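You operate a simulated robot arm through the tools that you are given. There is no shell and no other tool.

You are at the controls of a simulated robot arm. One attempt, no reset.

## Task
Air the silver box after its run and wipe the smear off its window.
Fine: white slider to VENT till the display reads CLEAR, then shut it; grey cloth back, lid stays shut. Where these are worked on the way, their far stop is far enough and under half their travel is too little: white slider. What is to be rubbed or washed off counts as gone when no trace of it is left.

The check looks at the end state, three seconds after you hand in, the way a careful person would. Anything else that was tipped, shoved, dropped, spilled or broken makes it a failure. Lids that push on must go on centred and level and be pressed home; caps that screw on are set level and turned clockwise until they are tight. Flat cloth is picked up by pressing the open fingertips on it (5 to 10 N) and closing them slowly along it; thin cloth reads only 2 to 8 mm in the jaws.

## Robot
A 7-joint arm with a two-finger parallel gripper, fixed in place. Base frame: the origin is on the floor under the middle of its stand, x ahead of it, y to its left, z up; the work surface is at about z = 900. Units: mm, degrees, N and s.
It reaches about 1372 mm from its shoulder. Its first joint turns from -149.0 to 149.0 degrees. Payload 3.43 kg.
The tool frame sits at the grasp point between the pads (the TCP): z along the fingers, y along the line on which they close. The tips reach 30 mm beyond it. The gripper opens to 94 mm. The fingers are 28 mm wide and 10 mm thick; the gripper's body (50 by 96 mm) begins 55 mm behind the TCP.
Orientation is that of the tool frame in the base frame, as a unit quaternion [x, y, z, w]. With the fingers straight down and closing along the base's y, the tool's x points along the base's -x, its y along +y and its z along -z.

## Interface
- The arm moves only by the tool arm_command. Its argument "rows" is a list of rows, each an object of numbers (a shift or turn left out is 0, a gripper value left out holds the last): "dx", "dy", "dz": the shift along the tool's x, y, z in cm; "ax", "ay", "az": the turn, a rotation vector about the tool's x, y, z in degrees. In form: [{"dx": .., "dy": .., "dz": .., "ax": .., "ay": .., "az": ..}, ...]. A call has 1 to 20 rows; each row is the pose to reach, as a shift and turn from the pose commanded when the call began, along the tool's axes at that moment. "gripper" is the gripper command, from -1 (fully open) to 1 (shut), values between in proportion, set as the call begins (left out, the last holds). A row lasts 0.2 s, in which the tool goes at most 50 mm and 8.6 degrees; a call with a longer step from one row to the next is refused whole, and so is a gripper value outside its range. Where a pose cannot be reached the arm comes as near as it can. A force on the tool above 90 N (or 10 N above the force at the start of the call, whichever is more), or a blocked arm, ends the call early, and 0.2 s more pass. Each finger travels about 45 mm/s and halts on what it meets, pressing with about 43 N; the grip force reading is that of the motor and also rises with nothing between the fingers. The clock runs only during rows and for 0.2 s after the last one: add rows that repeat a pose to give the fingers time. The reply holds the time, the measured pose of the TCP, the force on the tool along the base axes, the opening and the grip force, in the units named above and with some noise, with the torque about the TCP (base axes, N m) and any sound that the robot's microphone picked up.
- Cameras (640 x 400 px; columns grow to the right, rows downward): "scene" is fixed at [50.4, 650.8, 1610]; the picture's right is [0.89, -0.45, 0.00], its down [-0.39, -0.78, -0.49] and it looks along [0.22, 0.44, -0.87] (base axes); focal length 340 px, centre (320, 200). "wrist" rides on the gripper at [76, 14, -102] in the tool frame; the picture's right is [-0.18, 0.98, 0.00], its down [-0.75, -0.14, -0.64] and it looks along [-0.63, -0.12, 0.77] (tool axes); focal length 243 px, centre (320, 200). There is no depth. A picture from a camera that has moved, and an enlarged one, comes with that camera's place and axes in the base frame and with its lens.
- grab_frame(camera): a new picture of that camera. No time passes.
- inspect(camera, box): a new picture of the part [left, top, right, bottom] of that camera's present view, enlarged. No time passes.
- hand_in(): hands the job in; it is judged then, once.

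Nothing tells you positions but the pictures and the camera data. Unless the task says otherwise, let go and move clear before handing in.

The tools are called after ">>>" as name(argument=value, ...) on one line, values as JSON. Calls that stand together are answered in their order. arm_command: Moves the arm, as the interface text tells. Its arguments: {"type":"object","properties":{"rows":{"type":"array"},"gripper":{"type":"number"}},"required":["rows"]} The other tools are called the same way: grab_frame (camera) takes a picture; inspect (camera, box) takes an enlarged picture of a part of a camera's view; hand_in () hands the job in.

At the start:

```text
t: 0.0
position: [496.4, 854.8, 1221.1]
orientation: [0.0, 1.0, -0.001, 0.0]
force: [0.4, 0.5, 0.3]
moment: [-0.03, 0.01, 0.02]
grip_width: 94.2
grasp_force: 0.0
```

scene: 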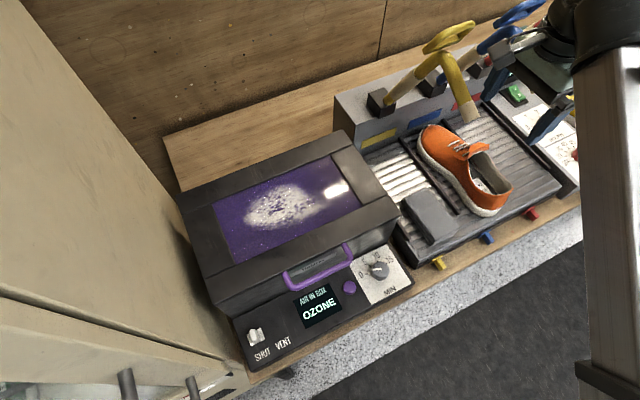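
wrist: 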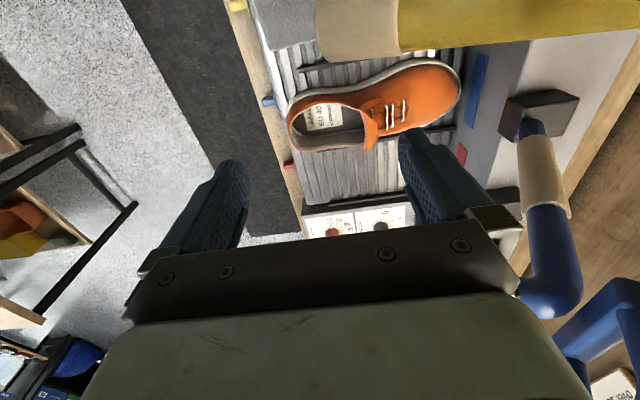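

The scene camera shows the silver box with a purple window and white smear, a panel with OZONE display, and a white slider at SHUT. I'll look closer at everything before moving.

>>> inspect(camera="scene", box=[220, 230, 420, 370])

>>> inspect(camera="scene", box=[160, 120, 420, 290])

>>> inspect(camera="scene", box=[360, 80, 600, 270])

>>> inspect(camera="wrist", box=[0, 0, 320, 400])

```text
2.86 times, centred on (320, 300) of scene
camera zoom: at [50.4, 650.8, 1610.0], right [0.89, -0.45, 0.0], down [-0.39, -0.78, -0.49], along [0.22, 0.44, -0.87], focal length 970 px, centre (320, -86)
```

zoom: 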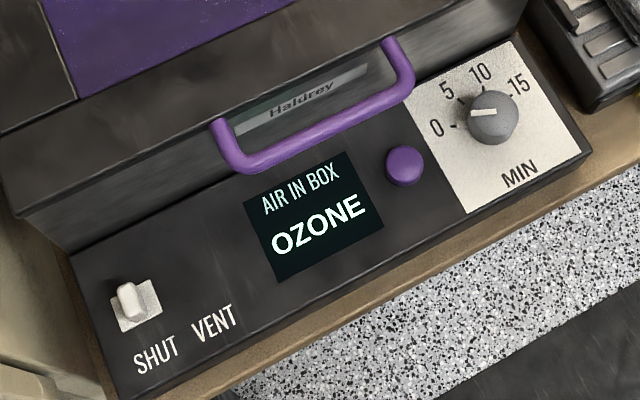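

```text
2.35 times, centred on (290, 205) of scene
camera zoom: at [50.4, 650.8, 1610.0], right [0.89, -0.45, 0.0], down [-0.39, -0.78, -0.49], along [0.22, 0.44, -0.87], focal length 799 px, centre (391, 188)
```

zoom: 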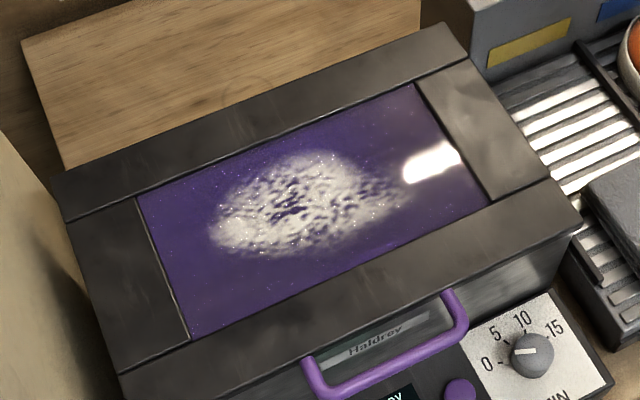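

```text
2.11 times, centred on (480, 175) of scene
camera zoom: at [50.4, 650.8, 1610.0], right [0.89, -0.45, 0.0], down [-0.39, -0.78, -0.49], along [0.22, 0.44, -0.87], focal length 715 px, centre (-17, 253)
```

zoom: 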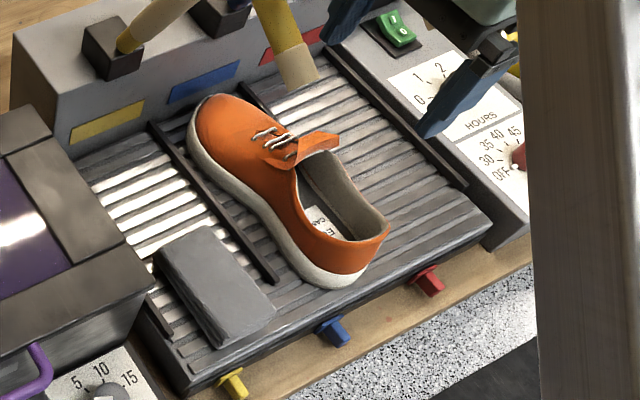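

```text
1.00 times, centred on (160, 200) of wrist (not enlarged: the box is as wide or as high as the picture)
camera zoom: at [421.2, 868.2, 1323.1], right [0.18, 0.98, 0.0], down [0.75, -0.14, 0.64], along [0.63, -0.12, -0.77], focal length 243 px, centre (480, 200)
```

zoom: 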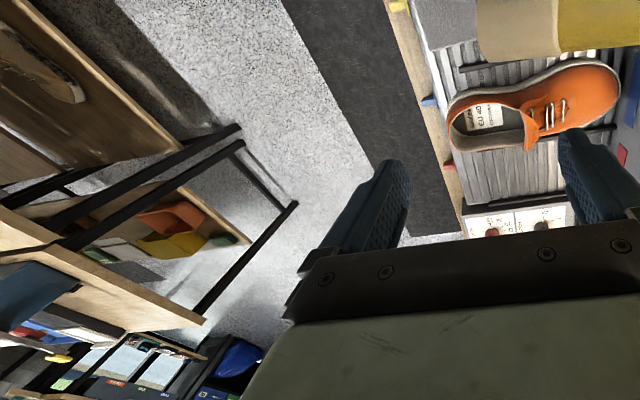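

I need better detail on the dryer tubes near the gripper before moving, since the yellow tube seems close to the gripper.

>>> inspect(camera="scene", box=[340, 0, 640, 190])

>>> inspect(camera="wrist", box=[220, 0, 640, 260])

>>> inspect(camera="scene", box=[0, 200, 320, 400])

```text
2.11 times, centred on (490, 95) of scene
camera zoom: at [50.4, 650.8, 1610.0], right [0.89, -0.45, 0.0], down [-0.39, -0.78, -0.49], along [0.22, 0.44, -0.87], focal length 715 px, centre (-38, 421)
```

zoom: 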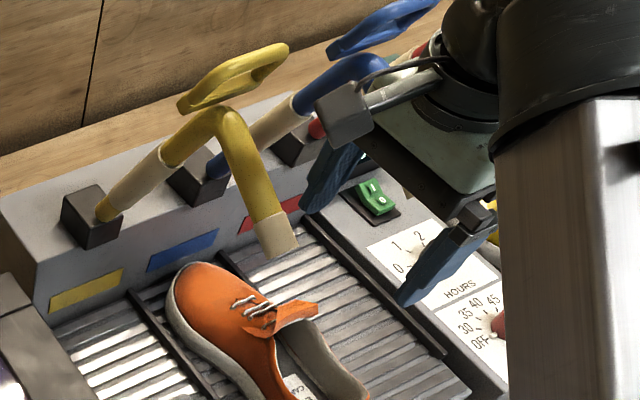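

```text
1.52 times, centred on (430, 130) of wrist
camera zoom: at [421.2, 868.2, 1323.1], right [0.18, 0.98, 0.0], down [0.75, -0.14, 0.64], along [0.63, -0.12, -0.77], focal length 370 px, centre (152, 307)
```

zoom: 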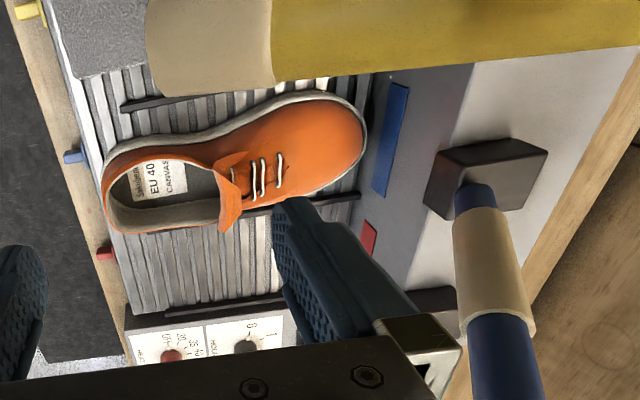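

```text
2.00 times, centred on (160, 300) of scene
camera zoom: at [50.4, 650.8, 1610.0], right [0.89, -0.45, 0.0], down [-0.39, -0.78, -0.49], along [0.22, 0.44, -0.87], focal length 679 px, centre (640, 0)
```

zoom: 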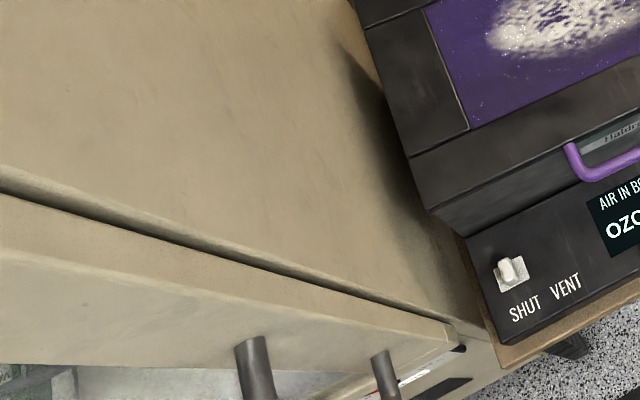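

The yellow dryer tube's tip hangs near (430, 872, 1210), just left of the gripper, so I go up and toward the robot first. Then I shift left and turn the wrist so its camera looks at the silver box from the front.

>>> arm_command(rows=[{"dz": -4}, {"dz": -8}, {"dz": -10, "dy": -4}, {"dz": -10, "dy": -8}, {"dz": -10, "dy": -12}, {"dz": -10, "dy": -16}, {"dz": -10, "dy": -16, "dx": 4.2, "az": -8}, {"dz": -10, "dy": -16, "dx": 8.4, "az": -16}, {"dz": -10, "dy": -16, "dx": 12.6, "az": -24}, {"dz": -10, "dy": -16, "dx": 16.8, "az": -32}, {"dz": -10, "dy": -16, "dx": 21, "az": -40}, {"dz": -10, "dy": -16, "dx": 25.2, "az": -48}, {"dz": -10, "dy": -16, "dx": 29.4, "az": -56}, {"dz": -10, "dy": -16, "dx": 33.6, "az": -64}, {"dz": -10, "dy": -16, "dx": 35, "az": -72}, {"dz": -10, "dy": -16, "dx": 35, "az": -80}, {"dz": -10, "dy": -16, "dx": 35, "az": -88}, {"dz": -10, "dy": -16, "dx": 35, "az": -90}])

```text
t: 3.4
position: [151.8, 745.5, 1249.1]
orientation: [-0.626, 0.777, 0.044, 0.045]
force: [-1.0, 2.3, -2.9]
moment: [0.0, -0.11, -0.09]
grip_width: 94.1
grasp_force: 0.0
out of reach, approached as far as the arm can: row 2, 3, 4, 5, 6, 7, 8, 9, 10, 11, 12, 13, 14, 15, 16, 17
stopped in row 17: the force on the tool passed its limit at 104 N (the readings are from after the stop); the commanded pose is now the measured one
```

The arm could not get that high and a force stop occurred at the end; I'll look at both cameras to see what was touched.

>>> grab_frame(camera="scene")

>>> grab_frame(camera="wrist")

```text
taken
```

scene: 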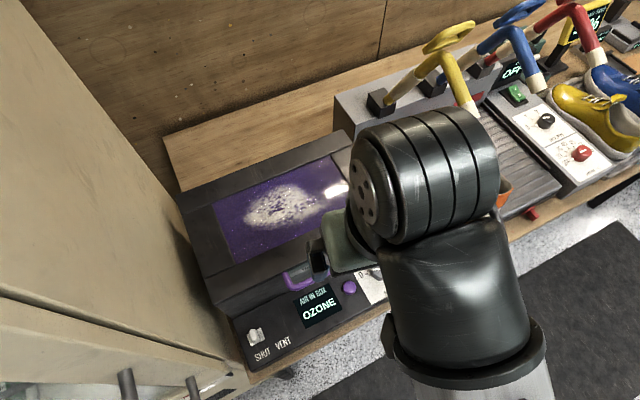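

```text
taken
camera wrist: at [122.4, 661.9, 1340.4], right [-0.92, 0.39, 0.03], down [0.29, 0.62, 0.73], along [0.26, 0.68, -0.68], focal length 243 px, centre (320, 200)
```

wrist: 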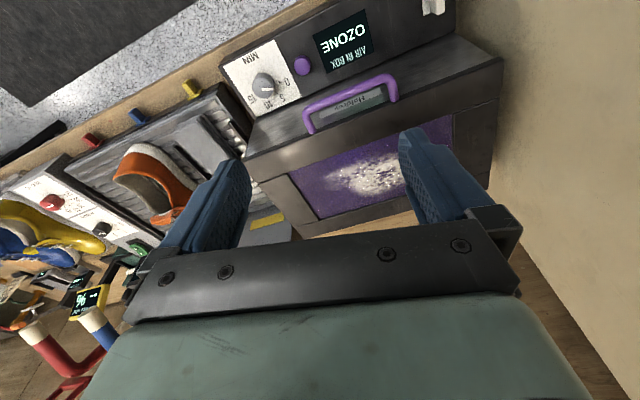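

Nothing in the scene looks disturbed (it looks like the arm reached its own limit). I'll straighten the gripper so it points down with fingers closing along x, and lower a bit to survey the box from two sides.

>>> arm_command(rows=[{"dx": 1.24, "dy": 2.1, "dz": 1.1, "ay": 1.8, "az": -3.05}, {"dx": 2.48, "dy": 4.2, "dz": 2.2, "ay": 3.6, "az": -6.1}, {"dx": 3.72, "dy": 6.3, "dz": 3.3, "ay": 5.4, "az": -9.15}, {"dx": 4.97, "dy": 8.4, "dz": 4.41, "ay": 7.2, "az": -12.2}, {"dx": 4.97, "dy": 8.4, "dz": 4.41, "ay": 7.2, "az": -12.2}])

>>> grab_frame(camera="wrist")

```text
t: 4.2
position: [98.9, 744.1, 1202.9]
orientation: [-0.672, 0.739, 0.028, 0.028]
force: [4.8, 10.4, -14.1]
moment: [0.14, 0.4, 0.37]
grip_width: 94.0
grasp_force: 0.0
out of reach, approached as far as the arm can: row 2, 3
stopped in row 3: the force on the tool passed its limit at 90 N (the readings are from after the stop); the commanded pose is now the measured one
```

```text
taken
camera wrist: at [78.0, 660.6, 1298.6], right [-0.96, 0.28, 0.02], down [0.21, 0.68, 0.7], along [0.18, 0.68, -0.71], focal length 243 px, centre (320, 200)
```

wrist: 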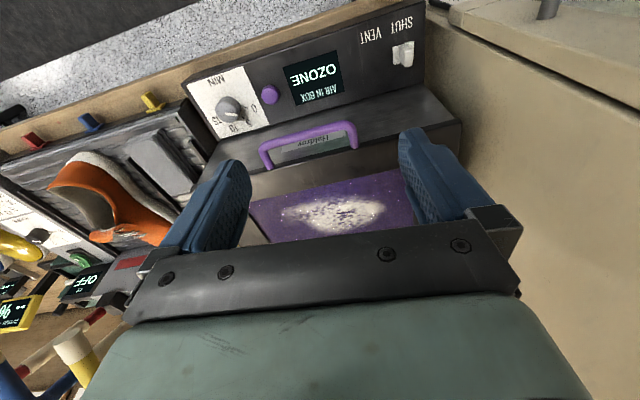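

The arm stops whenever I pull toward the base, as if it is blocked there. I'll look at the scene to see the arm's posture before deciding.

>>> grab_frame(camera="scene")

>>> arm_command(rows=[{"dz": 0}])

```text
taken
```

scene: 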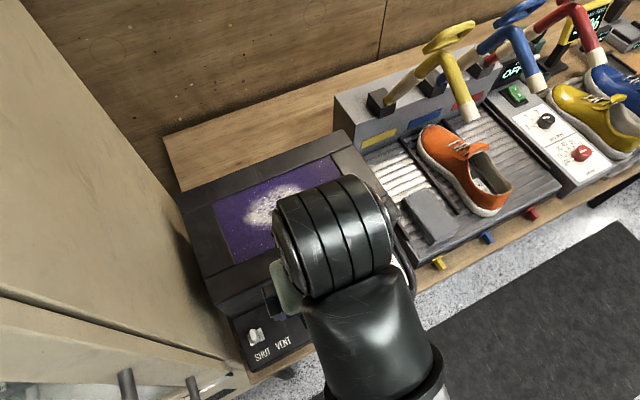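

```text
t: 4.5
position: [99.1, 743.0, 1203.3]
orientation: [-0.672, 0.739, 0.027, 0.028]
force: [4.5, 13.1, -20.9]
moment: [0.47, 0.38, 0.29]
grip_width: 94.3
grasp_force: 0.0
```

The steady push on the tool (+y, down) suggests the wrist camera housing is leaning on the robot's own forearm in this high, close posture. I'll ease away outward and down and see whether the force goes.

>>> arm_command(rows=[{"dx": -1.75, "dy": 0.2, "dz": 2.1}, {"dx": -3.5, "dy": 0.37, "dz": 4.5}, {"dx": -3.5, "dy": 0.37, "dz": 6.28}, {"dx": -3.5, "dy": 0.37, "dz": 6.28}])

>>> grab_frame(camera="wrist")

>>> grab_frame(camera="scene")

```text
t: 5.5
position: [97.6, 782.8, 1141.9]
orientation: [-0.672, 0.739, 0.028, 0.027]
force: [-0.2, -0.3, 0.3]
moment: [-0.01, 0.01, 0.0]
grip_width: 94.0
grasp_force: 0.0
```

```text
taken
camera wrist: at [77.5, 700.5, 1237.7], right [-0.96, 0.28, 0.02], down [0.21, 0.69, 0.7], along [0.18, 0.67, -0.72], focal length 243 px, centre (320, 200)
```

wrist: 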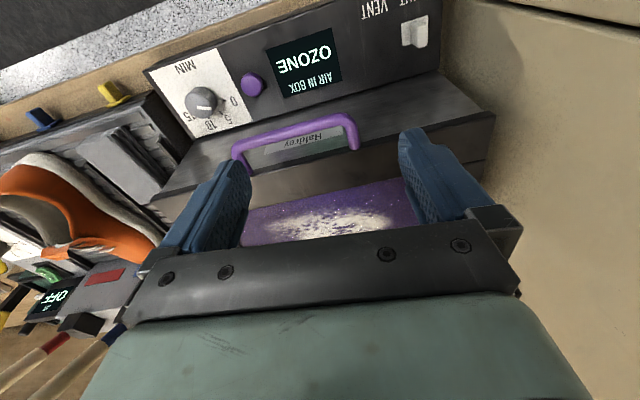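

```text
taken
```

scene: 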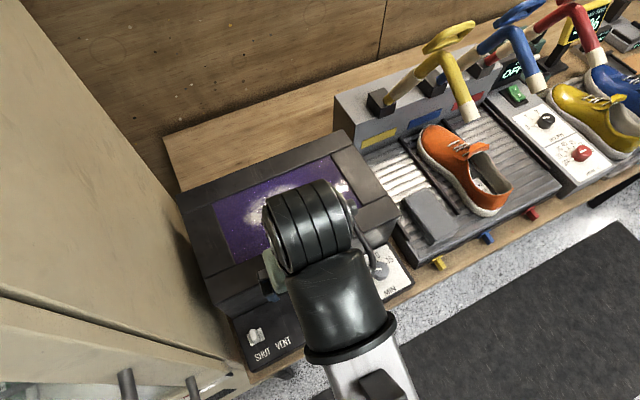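

The force is gone, so it was the high, close posture. Now I straighten the tool fully and survey from the left and then the right for triangulation.

>>> arm_command(rows=[{"dx": 0.33, "dy": 3.48, "ay": 2.23, "az": -2.7}, {"dx": 0.66, "dy": 6.5, "ay": 4.46, "az": -5.43}, {"dx": 0.66, "dy": 6.5, "ay": 4.46, "az": -5.43}])

>>> grab_frame(camera="wrist")

```text
t: 6.3
position: [33.2, 782.4, 1144.1]
orientation: [0.707, -0.707, 0.001, 0.0]
force: [-0.4, -0.3, 0.6]
moment: [0.02, -0.01, -0.02]
grip_width: 93.9
grasp_force: 0.1
```

```text
taken
camera wrist: at [20.1, 706.2, 1246.0], right [-0.98, 0.18, 0.0], down [0.14, 0.75, 0.64], along [0.12, 0.63, -0.77], focal length 243 px, centre (320, 200)
```

wrist: 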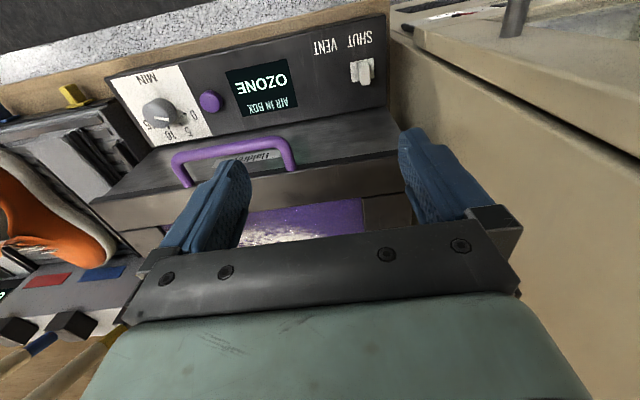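

>>> inspect(camera="wrist", box=[300, 20, 420, 110])

>>> inspect(camera="scene", box=[225, 300, 325, 370])

>>> inspect(camera="wrist", box=[90, 30, 330, 210])

```text
4.44 times, centred on (360, 65) of wrist
camera zoom: at [20.1, 706.2, 1246.0], right [-0.98, 0.18, 0.0], down [0.14, 0.75, 0.64], along [0.12, 0.63, -0.77], focal length 1078 px, centre (142, 800)
```

zoom: 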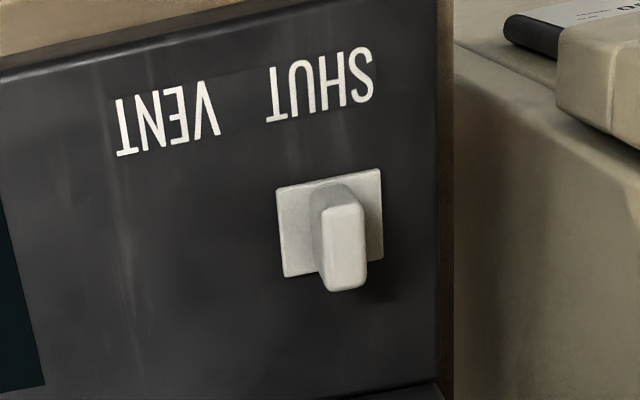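

```text
5.71 times, centred on (275, 335) of scene
camera zoom: at [50.4, 650.8, 1610.0], right [0.89, -0.45, 0.0], down [-0.39, -0.78, -0.49], along [0.22, 0.44, -0.87], focal length 1940 px, centre (577, -571)
```

zoom: 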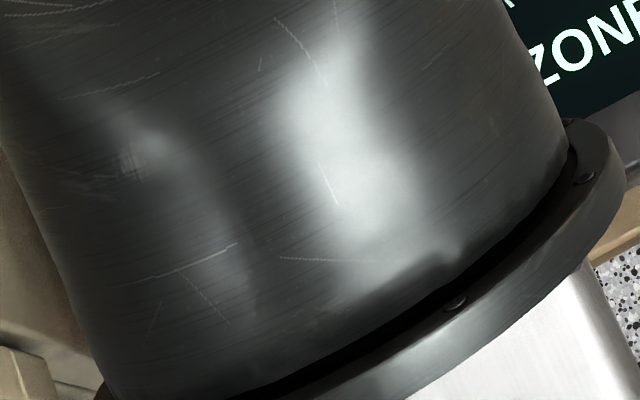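

```text
2.22 times, centred on (210, 120) of wrist
camera zoom: at [20.1, 706.2, 1246.0], right [-0.98, 0.18, 0.0], down [0.14, 0.75, 0.64], along [0.12, 0.63, -0.77], focal length 539 px, centre (564, 378)
```

zoom: 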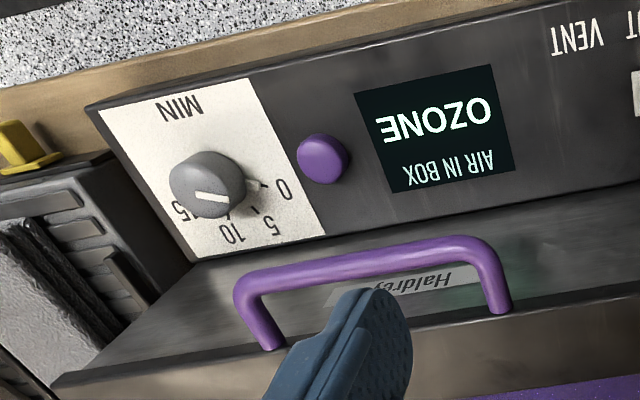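

I take a second wrist view 150 mm to the right for triangulation.

>>> arm_command(rows=[{"dy": -4}, {"dy": -8}, {"dy": -12}, {"dy": -15}, {"dy": -15}])

>>> grab_frame(camera="wrist")

>>> inspect(camera="wrist", box=[440, 0, 640, 125])

>>> inspect(camera="wrist", box=[200, 0, 440, 150])

>>> grab_frame(camera="scene")

```text
t: 7.5
position: [183.2, 782.8, 1143.5]
orientation: [0.707, -0.707, 0.0, 0.0]
force: [-1.2, -0.5, -0.2]
moment: [0.01, 0.0, 0.01]
grip_width: 93.9
grasp_force: 0.1
```

```text
taken
camera wrist: at [170.1, 705.5, 1244.5], right [-0.98, 0.18, 0.0], down [0.14, 0.75, 0.64], along [0.12, 0.63, -0.77], focal length 243 px, centre (320, 200)
```

wrist: 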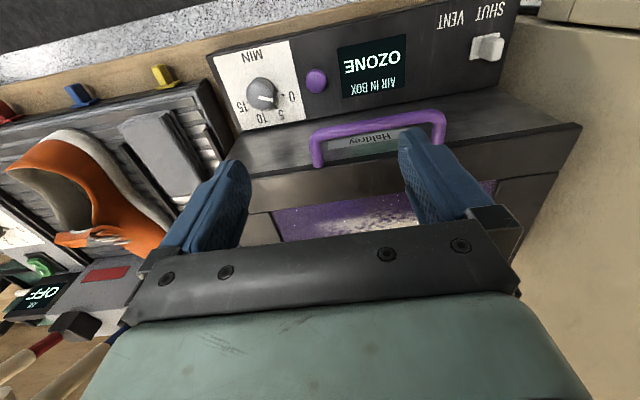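

```text
3.20 times, centred on (540, 62) of wrist
camera zoom: at [170.1, 705.5, 1244.5], right [-0.98, 0.18, 0.0], down [0.14, 0.75, 0.64], along [0.12, 0.63, -0.77], focal length 776 px, centre (-384, 640)
```

zoom: 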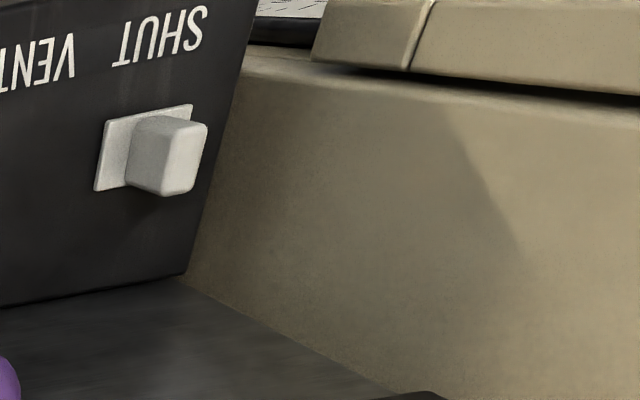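

```text
2.67 times, centred on (320, 75) of wrist
camera zoom: at [170.1, 705.5, 1244.5], right [-0.98, 0.18, 0.0], down [0.14, 0.75, 0.64], along [0.12, 0.63, -0.77], focal length 647 px, centre (320, 533)
```

zoom: 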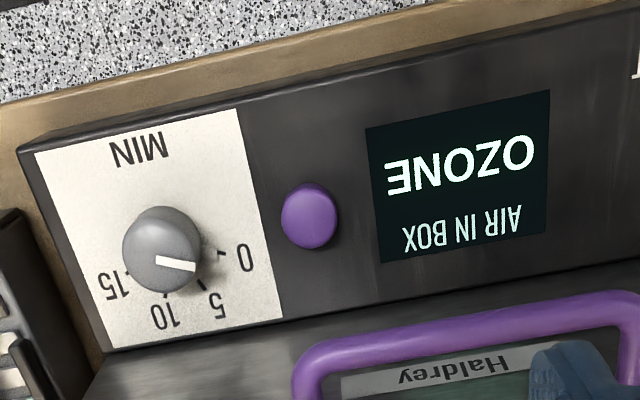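

```text
taken
```

scene: 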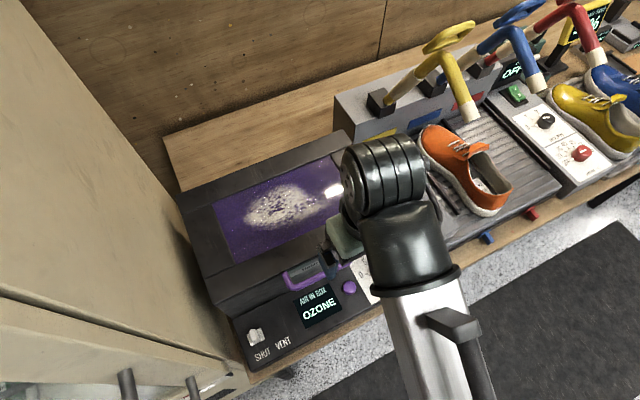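

The slider knob sits near (-22, 786, 921), with the beige cabinet wall close at x ≈ -60; the window spans roughly x 5–265, y 897–1034 at z ≈ 1020. Let me take a close look at the cloth and handle from this view.

>>> inspect(camera="wrist", box=[0, 70, 260, 240])

>>> inspect(camera="wrist", box=[220, 80, 620, 260])

```text
2.35 times, centred on (130, 155) of wrist
camera zoom: at [170.1, 705.5, 1244.5], right [-0.98, 0.18, 0.0], down [0.14, 0.75, 0.64], along [0.12, 0.63, -0.77], focal length 571 px, centre (767, 306)
```

zoom: 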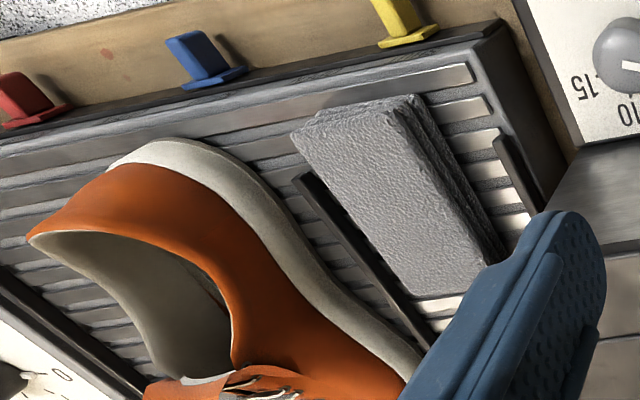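

```text
1.60 times, centred on (420, 170) of wrist
camera zoom: at [170.1, 705.5, 1244.5], right [-0.98, 0.18, 0.0], down [0.14, 0.75, 0.64], along [0.12, 0.63, -0.77], focal length 388 px, centre (160, 248)
```

zoom: 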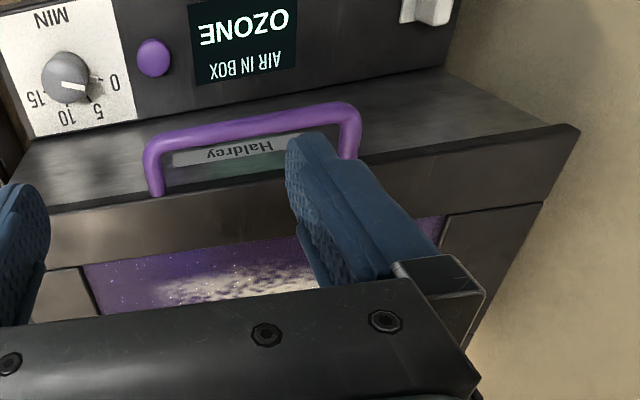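

Plan for the slider: straddle the knob with the fingers opened to about 84 mm, with the hand leaned 10° toward the robot to stay clear of the purple handle. Then push it right with the left finger. First I move over it.

>>> arm_command(gripper=-0.787, rows=[{"dx": 0.6, "dy": 3}, {"dx": 1.08, "dy": 7}, {"dx": 1.08, "dy": 11, "dz": 1}, {"dx": 1.08, "dy": 15, "dz": 2.5}, {"dx": 1.08, "dy": 17.52, "dz": 5}, {"dx": 1.08, "dy": 17.52, "dz": 5, "ay": -5}, {"dx": 1.08, "dy": 17.52, "dz": 5, "ay": -10}, {"dx": 1.08, "dy": 17.52, "dz": 5, "ay": -10}])

>>> grab_frame(camera="wrist")

>>> grab_frame(camera="scene")

```text
t: 9.3
position: [7.4, 772.1, 1093.1]
orientation: [0.705, -0.704, -0.062, -0.061]
force: [-0.1, -0.6, 0.0]
moment: [0.0, 0.03, 0.0]
grip_width: 83.9
grasp_force: 0.0
```

```text
taken
camera wrist: at [-5.4, 677.2, 1180.6], right [-0.98, 0.18, 0.03], down [0.14, 0.63, 0.76], along [0.12, 0.75, -0.65], focal length 243 px, centre (320, 200)
```

wrist: 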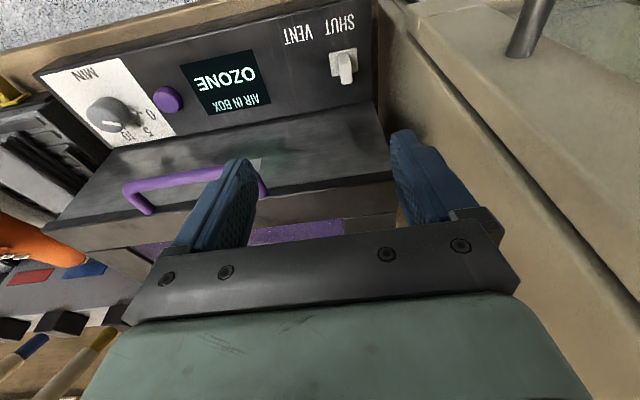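

```text
taken
```

scene: 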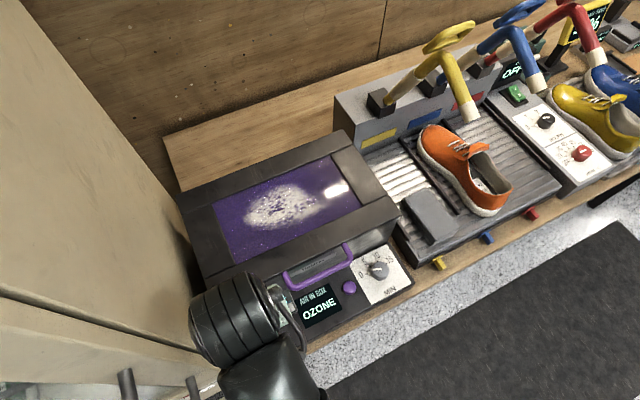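

>>> inspect(camera="wrist", box=[270, 0, 430, 100])

```text
4.00 times, centred on (350, 50) of wrist
camera zoom: at [-5.4, 677.2, 1180.6], right [-0.98, 0.18, 0.03], down [0.14, 0.63, 0.76], along [0.12, 0.75, -0.65], focal length 970 px, centre (200, 800)
```

zoom: 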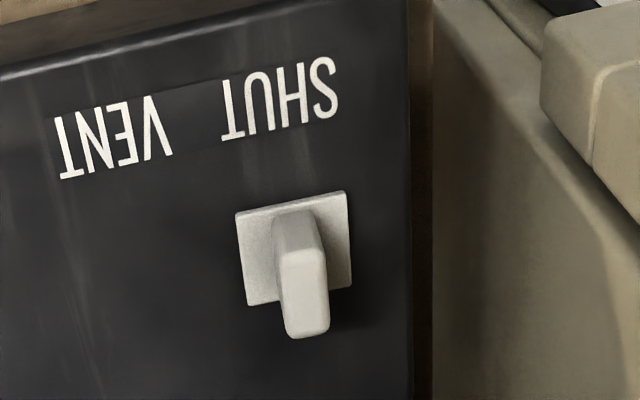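

The knob is confirmed near (-21, 786), top at z ≈ 921. I descend so the left finger goes between the knob and the cabinet, stopping just above first.

>>> arm_command(rows=[{"dx": 0.7, "dz": 4}, {"dx": 1.4, "dz": 8}, {"dx": 2.1, "dz": 12}, {"dx": 2.57, "dz": 14.58}, {"dx": 2.57, "dz": 14.58}])

>>> grab_frame(camera="wrist")

>>> inspect(camera="wrist", box=[300, 40, 480, 160])

```text
t: 10.6
position: [7.9, 767.5, 945.2]
orientation: [0.705, -0.704, -0.061, -0.062]
force: [0.2, 0.5, 0.0]
moment: [-0.01, -0.02, 0.0]
grip_width: 83.7
grasp_force: 0.1
```

```text
taken
camera wrist: at [-4.9, 675.7, 1031.6], right [-0.98, 0.18, 0.03], down [0.14, 0.63, 0.76], along [0.12, 0.75, -0.65], focal length 243 px, centre (320, 200)
```

wrist: 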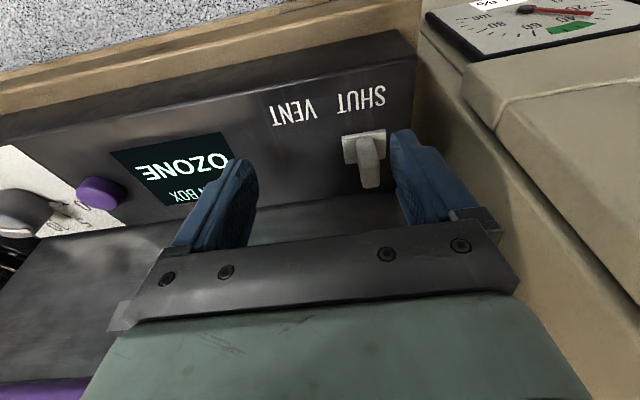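

```text
3.33 times, centred on (390, 100) of wrist
camera zoom: at [-4.9, 675.7, 1031.6], right [-0.98, 0.18, 0.03], down [0.14, 0.63, 0.76], along [0.12, 0.75, -0.65], focal length 809 px, centre (87, 533)
```

zoom: 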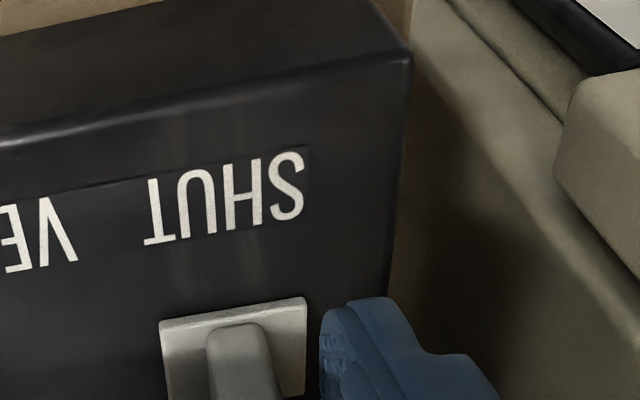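

The left finger sits neatly between knob and cabinet. I lower the last 14 mm and push the knob to the right part-way, checking force.

>>> arm_command(rows=[{"dx": -0.2, "dz": 0.8}, {"dx": -0.35, "dz": 1.48}, {"dx": -0.35, "dz": 1.48}, {"dx": -0.35, "dz": 1.48, "dy": -0.8}, {"dx": -0.35, "dz": 1.48, "dy": -1.4}, {"dx": -0.35, "dz": 1.48, "dy": -2.0}, {"dx": -0.35, "dz": 1.48, "dy": -2.5}])

>>> grab_frame(camera="wrist")

```text
t: 12.2
position: [33.6, 777.3, 931.2]
orientation: [0.705, -0.704, -0.061, -0.062]
force: [-0.9, 0.8, -1.3]
moment: [0.05, 0.0, -0.06]
grip_width: 84.5
grasp_force: 0.4
```

```text
taken
camera wrist: at [20.3, 684.2, 1017.7], right [-0.98, 0.18, 0.03], down [0.14, 0.63, 0.76], along [0.12, 0.75, -0.65], focal length 243 px, centre (320, 200)
```

wrist: 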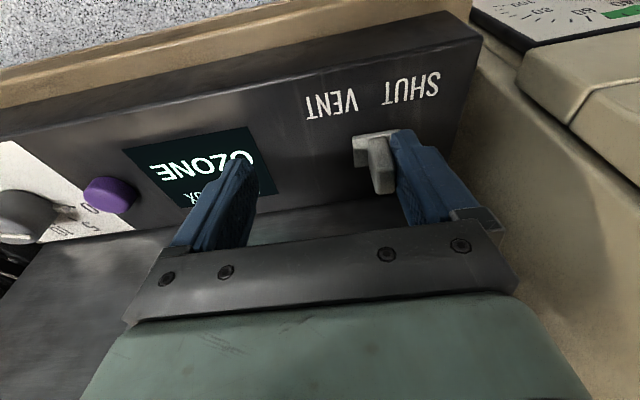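

The knob moves along with the finger at only about 1 N. I push on toward the VENT stop in small steps.

>>> arm_command(rows=[{"dy": -0.6}, {"dy": -1.2}, {"dy": -1.8}, {"dy": -2.2}, {"dy": -2.5}, {"dy": -2.7}])

>>> grab_frame(camera="wrist")

```text
t: 13.6
position: [58.1, 776.9, 930.4]
orientation: [0.706, -0.703, -0.061, -0.062]
force: [-20.6, -10.7, -2.1]
moment: [0.92, -1.9, 0.49]
grip_width: 84.6
grasp_force: 0.7
```

```text
taken
camera wrist: at [45.2, 683.2, 1018.3], right [-0.98, 0.18, 0.03], down [0.14, 0.63, 0.76], along [0.11, 0.75, -0.65], focal length 243 px, centre (320, 200)
```

wrist: 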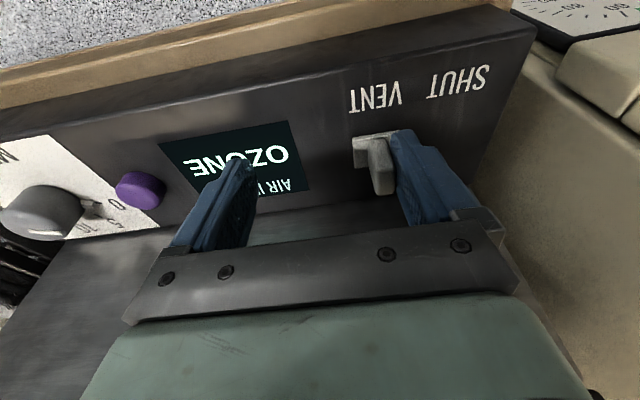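

The 20 N reaction shows the slider is at its VENT stop. I back off slightly and wait, watching the display.

>>> arm_command(rows=[{"dy": 0.6}, {"dy": 0.6}, {"dy": 0.6}, {"dy": 0.6}, {"dy": 0.6}, {"dy": 0.6}, {"dy": 0.6}, {"dy": 0.6}])

>>> grab_frame(camera="wrist")

>>> grab_frame(camera="scene")

```text
t: 15.3
position: [54.1, 777.4, 930.2]
orientation: [0.705, -0.704, -0.061, -0.062]
force: [-0.1, 0.3, -0.5]
moment: [0.04, 0.01, 0.01]
grip_width: 83.9
grasp_force: 0.1
```

```text
taken
camera wrist: at [41.0, 683.9, 1017.9], right [-0.98, 0.18, 0.03], down [0.14, 0.63, 0.76], along [0.12, 0.75, -0.65], focal length 243 px, centre (320, 200)
```

wrist: 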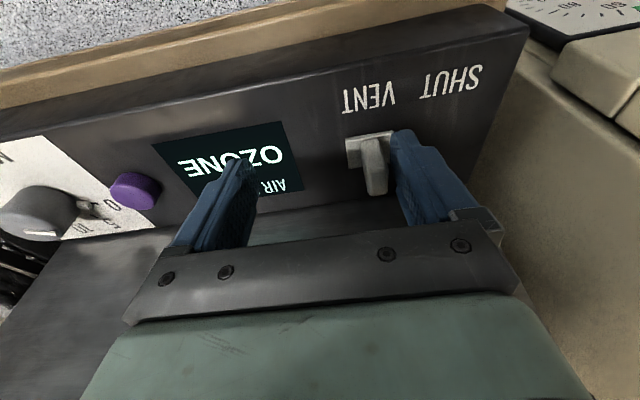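

```text
taken
```

scene: 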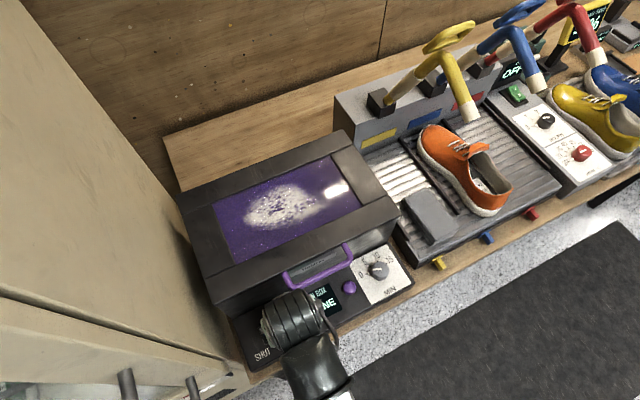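

It still reads OZONE. While time passes I lift clear of the knob, narrow the fingers, and set up on the right side of the knob for the return push.

>>> arm_command(rows=[{"dz": -2}, {"dz": -4}, {"dz": -4.57}, {"dz": -4.57}])

>>> arm_command(gripper=0.362, rows=[{"dy": -0.4}, {"dy": -1.2}, {"dy": -1.2}, {"dy": -1.2}, {"dy": -1.2}, {"dy": -1.2}])

>>> grab_frame(camera="wrist")

```text
t: 16.4
position: [55.4, 769.9, 975.2]
orientation: [0.705, -0.704, -0.061, -0.062]
force: [0.1, 0.0, -0.2]
moment: [-0.03, 0.03, 0.02]
grip_width: 83.9
grasp_force: 0.1
```

```text
t: 17.8
position: [65.5, 770.5, 976.5]
orientation: [0.705, -0.704, -0.061, -0.062]
force: [-0.1, -0.4, -0.3]
moment: [-0.01, -0.01, 0.03]
grip_width: 29.9
grasp_force: 0.0
```

```text
taken
camera wrist: at [52.9, 676.3, 1062.8], right [-0.98, 0.18, 0.03], down [0.14, 0.63, 0.76], along [0.12, 0.75, -0.65], focal length 243 px, centre (320, 200)
```

wrist: 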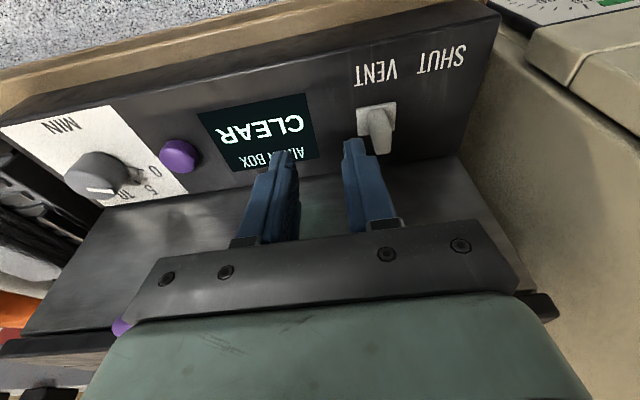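

The display now reads CLEAR. I lower the narrowed fingers to the right of the knob and push it back left to SHUT.

>>> arm_command(rows=[{"dx": 0.12, "dz": 2}, {"dx": 0.25, "dz": 4}, {"dx": 0.29, "dz": 4.52}, {"dx": 0.29, "dz": 4.52}, {"dx": 0.29, "dz": 4.52, "dy": 0.8}, {"dx": 0.29, "dz": 4.52, "dy": 1.6}, {"dx": 0.29, "dz": 4.52, "dy": 2.4}, {"dx": 0.29, "dz": 4.52, "dy": 3.2}, {"dx": 0.29, "dz": 4.52, "dy": 4.0}])

>>> grab_frame(camera="wrist")

```text
t: 18.3
position: [65.9, 772.3, 960.3]
orientation: [0.704, -0.703, -0.068, -0.072]
force: [-3.1, -23.9, 44.5]
moment: [3.15, -0.92, -0.25]
grip_width: 30.3
grasp_force: 0.1
stopped in row 2: the force on the tool passed its limit at 116 N (the readings are from after the stop); the commanded pose is now the measured one
```

```text
taken
camera wrist: at [52.9, 676.9, 1045.1], right [-0.98, 0.18, 0.03], down [0.14, 0.61, 0.78], along [0.12, 0.77, -0.63], focal length 243 px, centre (320, 200)
```

wrist: 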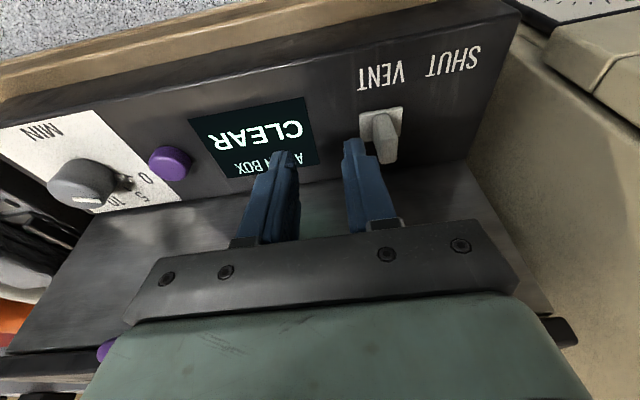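

The underside of the hand met the purple handle. I lift straight back up and check that nothing moved.

>>> arm_command(rows=[{"dx": 0.0, "dz": -1}, {"dz": -2.5}, {"dz": -4}, {"dz": -4}])

>>> grab_frame(camera="scene")

>>> inspect(camera="scene", box=[170, 120, 430, 290])

```text
t: 19.3
position: [66.7, 767.3, 996.2]
orientation: [-0.704, 0.704, 0.068, 0.07]
force: [-0.7, -0.6, 0.0]
moment: [-0.02, 0.02, 0.03]
grip_width: 29.8
grasp_force: 0.0
```

```text
taken
```

scene: 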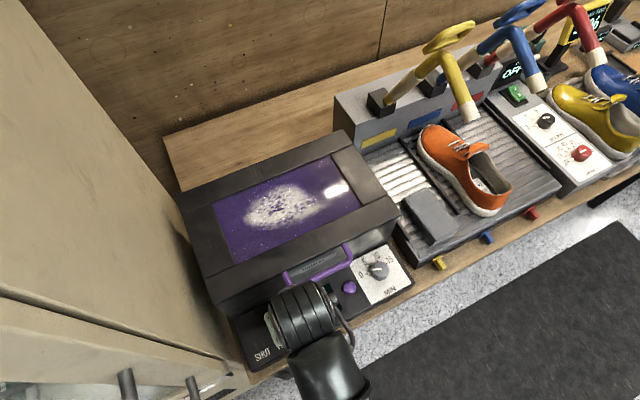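

```text
2.35 times, centred on (300, 205) of scene
camera zoom: at [50.4, 650.8, 1610.0], right [0.89, -0.45, 0.0], down [-0.39, -0.78, -0.49], along [0.22, 0.44, -0.87], focal length 799 px, centre (367, 188)
```

zoom: 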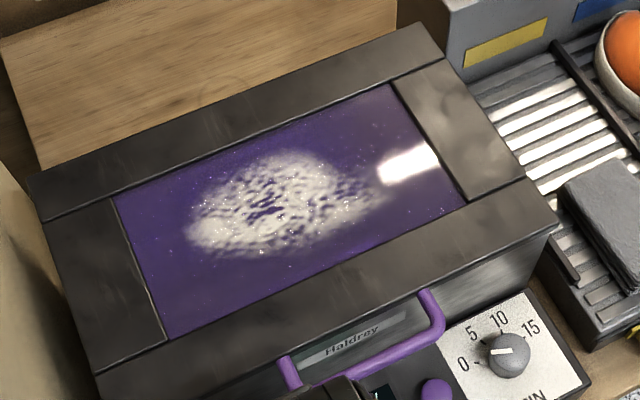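

The box hasn't moved. The hand is bulkier toward the box than I assumed and touched the handle's left leg, so I lean it further toward the robot (30°) before going down again.

>>> arm_command(rows=[{"ay": -6.3}, {"ay": -12.6}, {"ay": -18.8}, {"ay": -18.8}])

>>> grab_frame(camera="wrist")

>>> grab_frame(camera="scene")

```text
t: 20.3
position: [65.9, 767.5, 995.9]
orientation: [0.684, -0.682, -0.182, -0.183]
force: [0.1, 0.0, 0.1]
moment: [0.01, -0.01, -0.02]
grip_width: 30.0
grasp_force: 0.0
```

```text
taken
camera wrist: at [53.1, 649.9, 1045.9], right [-0.98, 0.16, 0.09], down [0.14, 0.33, 0.93], along [0.12, 0.93, -0.35], focal length 243 px, centre (320, 200)
```

wrist: 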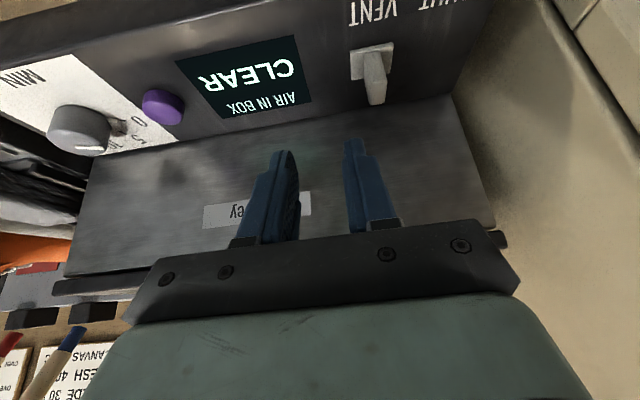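

```text
taken
```

scene: 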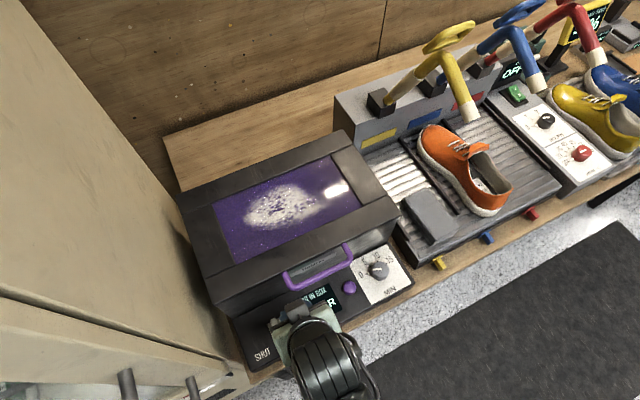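

Now the hand is clear of the handle. I descend vertically to put the tips beside the knob.

>>> arm_command(rows=[{"dx": 0.8, "dz": 1.41}, {"dx": 1.6, "dz": 2.82}, {"dx": 2.4, "dz": 4.24}, {"dx": 3.21, "dz": 5.65}, {"dx": 3.21, "dz": 5.65}])

>>> grab_frame(camera="wrist")

```text
t: 21.5
position: [65.0, 769.1, 930.4]
orientation: [0.684, -0.683, -0.181, -0.184]
force: [0.0, -0.8, 0.0]
moment: [-0.02, 0.01, 0.0]
grip_width: 30.0
grasp_force: 0.0
```

```text
taken
camera wrist: at [52.8, 651.0, 981.4], right [-0.98, 0.16, 0.09], down [0.14, 0.33, 0.93], along [0.12, 0.93, -0.35], focal length 243 px, centre (320, 200)
```

wrist: 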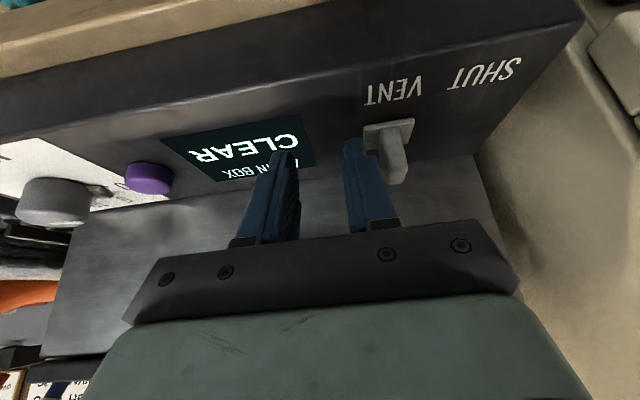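

The left finger is next to the knob on its right. I push it left toward SHUT.

>>> arm_command(rows=[{"dy": 0.8}, {"dy": 1.6}, {"dy": 2.4}, {"dy": 3.2}, {"dy": 4.0}, {"dy": 4.6}])

>>> grab_frame(camera="wrist")

```text
t: 22.9
position: [20.1, 767.9, 929.4]
orientation: [0.684, -0.682, -0.182, -0.184]
force: [0.5, 0.1, 0.9]
moment: [0.03, 0.01, -0.01]
grip_width: 29.6
grasp_force: 0.1
```

```text
taken
camera wrist: at [7.4, 650.3, 980.5], right [-0.98, 0.16, 0.09], down [0.14, 0.33, 0.93], along [0.12, 0.93, -0.35], focal length 243 px, centre (320, 200)
```

wrist: 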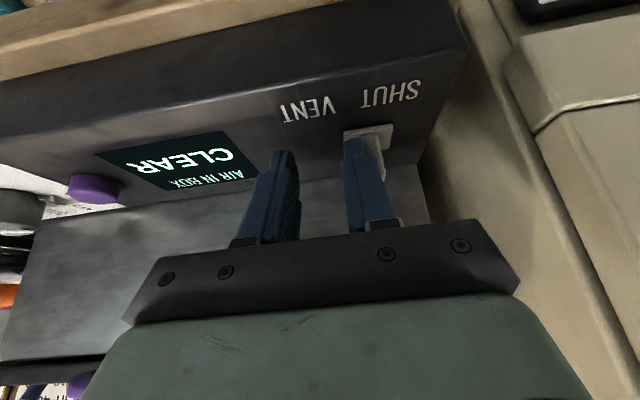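

>>> arm_command(rows=[{"dy": 0.4}, {"dy": 0.7}, {"dy": 0.9}, {"dy": 1.0}, {"dy": 1.1}])

>>> grab_frame(camera="wrist")

```text
t: 24.1
position: [9.4, 767.1, 931.2]
orientation: [0.684, -0.682, -0.181, -0.183]
force: [0.8, 0.9, -1.0]
moment: [0.0, -0.02, -0.07]
grip_width: 29.2
grasp_force: 0.0
```

```text
taken
camera wrist: at [-3.1, 649.7, 980.2], right [-0.98, 0.16, 0.09], down [0.14, 0.33, 0.93], along [0.12, 0.93, -0.35], focal length 243 px, centre (320, 200)
```

wrist: 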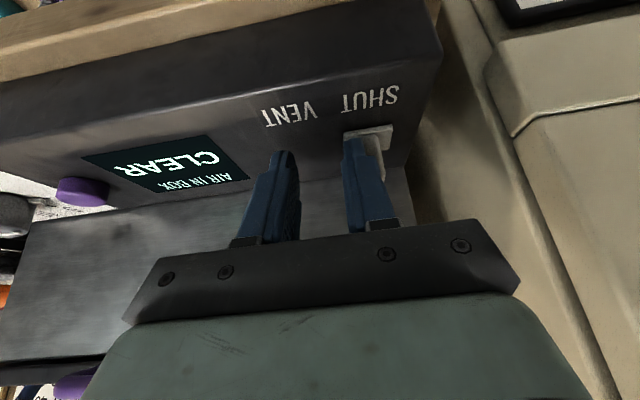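

>>> arm_command(rows=[{"dy": 0.15}, {"dy": 0.3}, {"dy": 0.3}])

>>> arm_command(rows=[{"dy": 0.1}, {"dy": 0.2}, {"dy": 0.2}])

>>> inspect(camera="wrist", box=[300, 60, 480, 200])

```text
t: 24.9
position: [7.6, 767.2, 930.1]
orientation: [0.684, -0.682, -0.181, -0.184]
force: [8.6, -1.9, -0.3]
moment: [-0.04, -0.09, -0.12]
grip_width: 25.3
grasp_force: 0.1
```

```text
t: 25.7
position: [5.9, 767.3, 930.9]
orientation: [0.684, -0.682, -0.182, -0.184]
force: [14.6, 0.7, -6.8]
moment: [-0.1, -0.31, -0.33]
grip_width: 21.4
grasp_force: 0.0
```

```text
2.86 times, centred on (390, 130) of wrist
camera zoom: at [-8.3, 649.7, 980.5], right [-0.98, 0.16, 0.09], down [0.14, 0.33, 0.93], along [0.12, 0.93, -0.35], focal length 693 px, centre (120, 400)
```

zoom: 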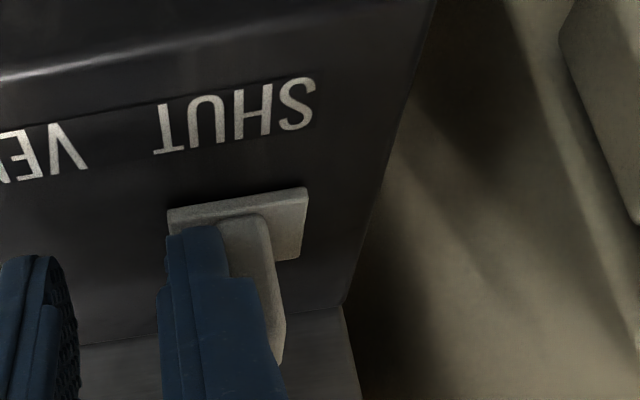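

About 15 N with the finger yielding: the slider is at its SHUT stop. I back off and rise clear.

>>> arm_command(rows=[{"dy": -0.8}, {"dy": -1.2}, {"dy": -1.2, "dx": -1.75, "dz": -3.03}, {"dy": -1.2, "dx": -3.5, "dz": -6.06}, {"dy": -1.2, "dx": -5.5, "dz": -9.53}, {"dy": -1.2, "dx": -7.5, "dz": -13.0}, {"dy": -1.2, "dx": -7.5, "dz": -13.0}])

>>> grab_frame(camera="wrist")

>>> grab_frame(camera="scene")

```text
t: 27.3
position: [17.0, 766.6, 1081.2]
orientation: [0.684, -0.683, -0.181, -0.183]
force: [-1.0, 0.5, 0.6]
moment: [0.04, 0.0, -0.03]
grip_width: 30.1
grasp_force: 0.1
```

```text
taken
camera wrist: at [5.0, 649.4, 1130.6], right [-0.98, 0.16, 0.09], down [0.14, 0.33, 0.93], along [0.12, 0.93, -0.35], focal length 243 px, centre (320, 200)
```

wrist: 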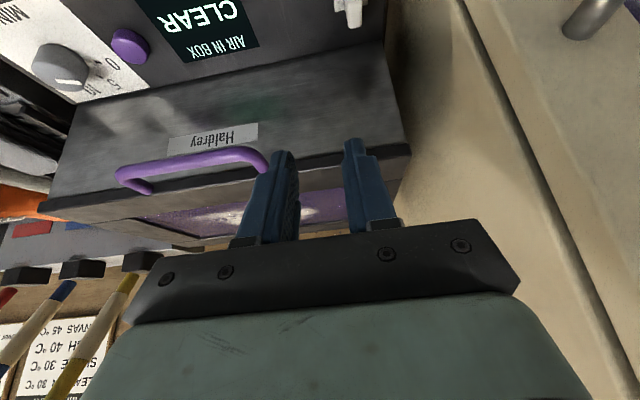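

```text
taken
```

scene: 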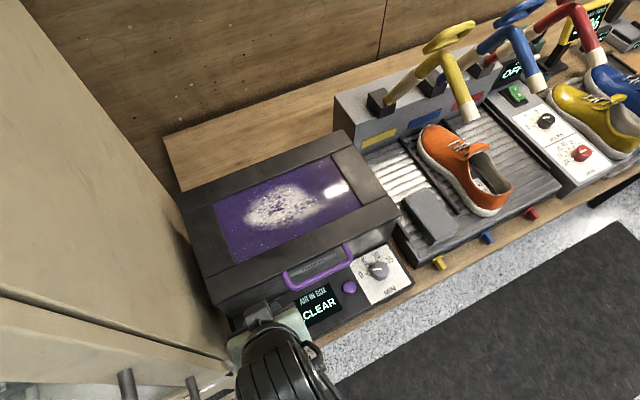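

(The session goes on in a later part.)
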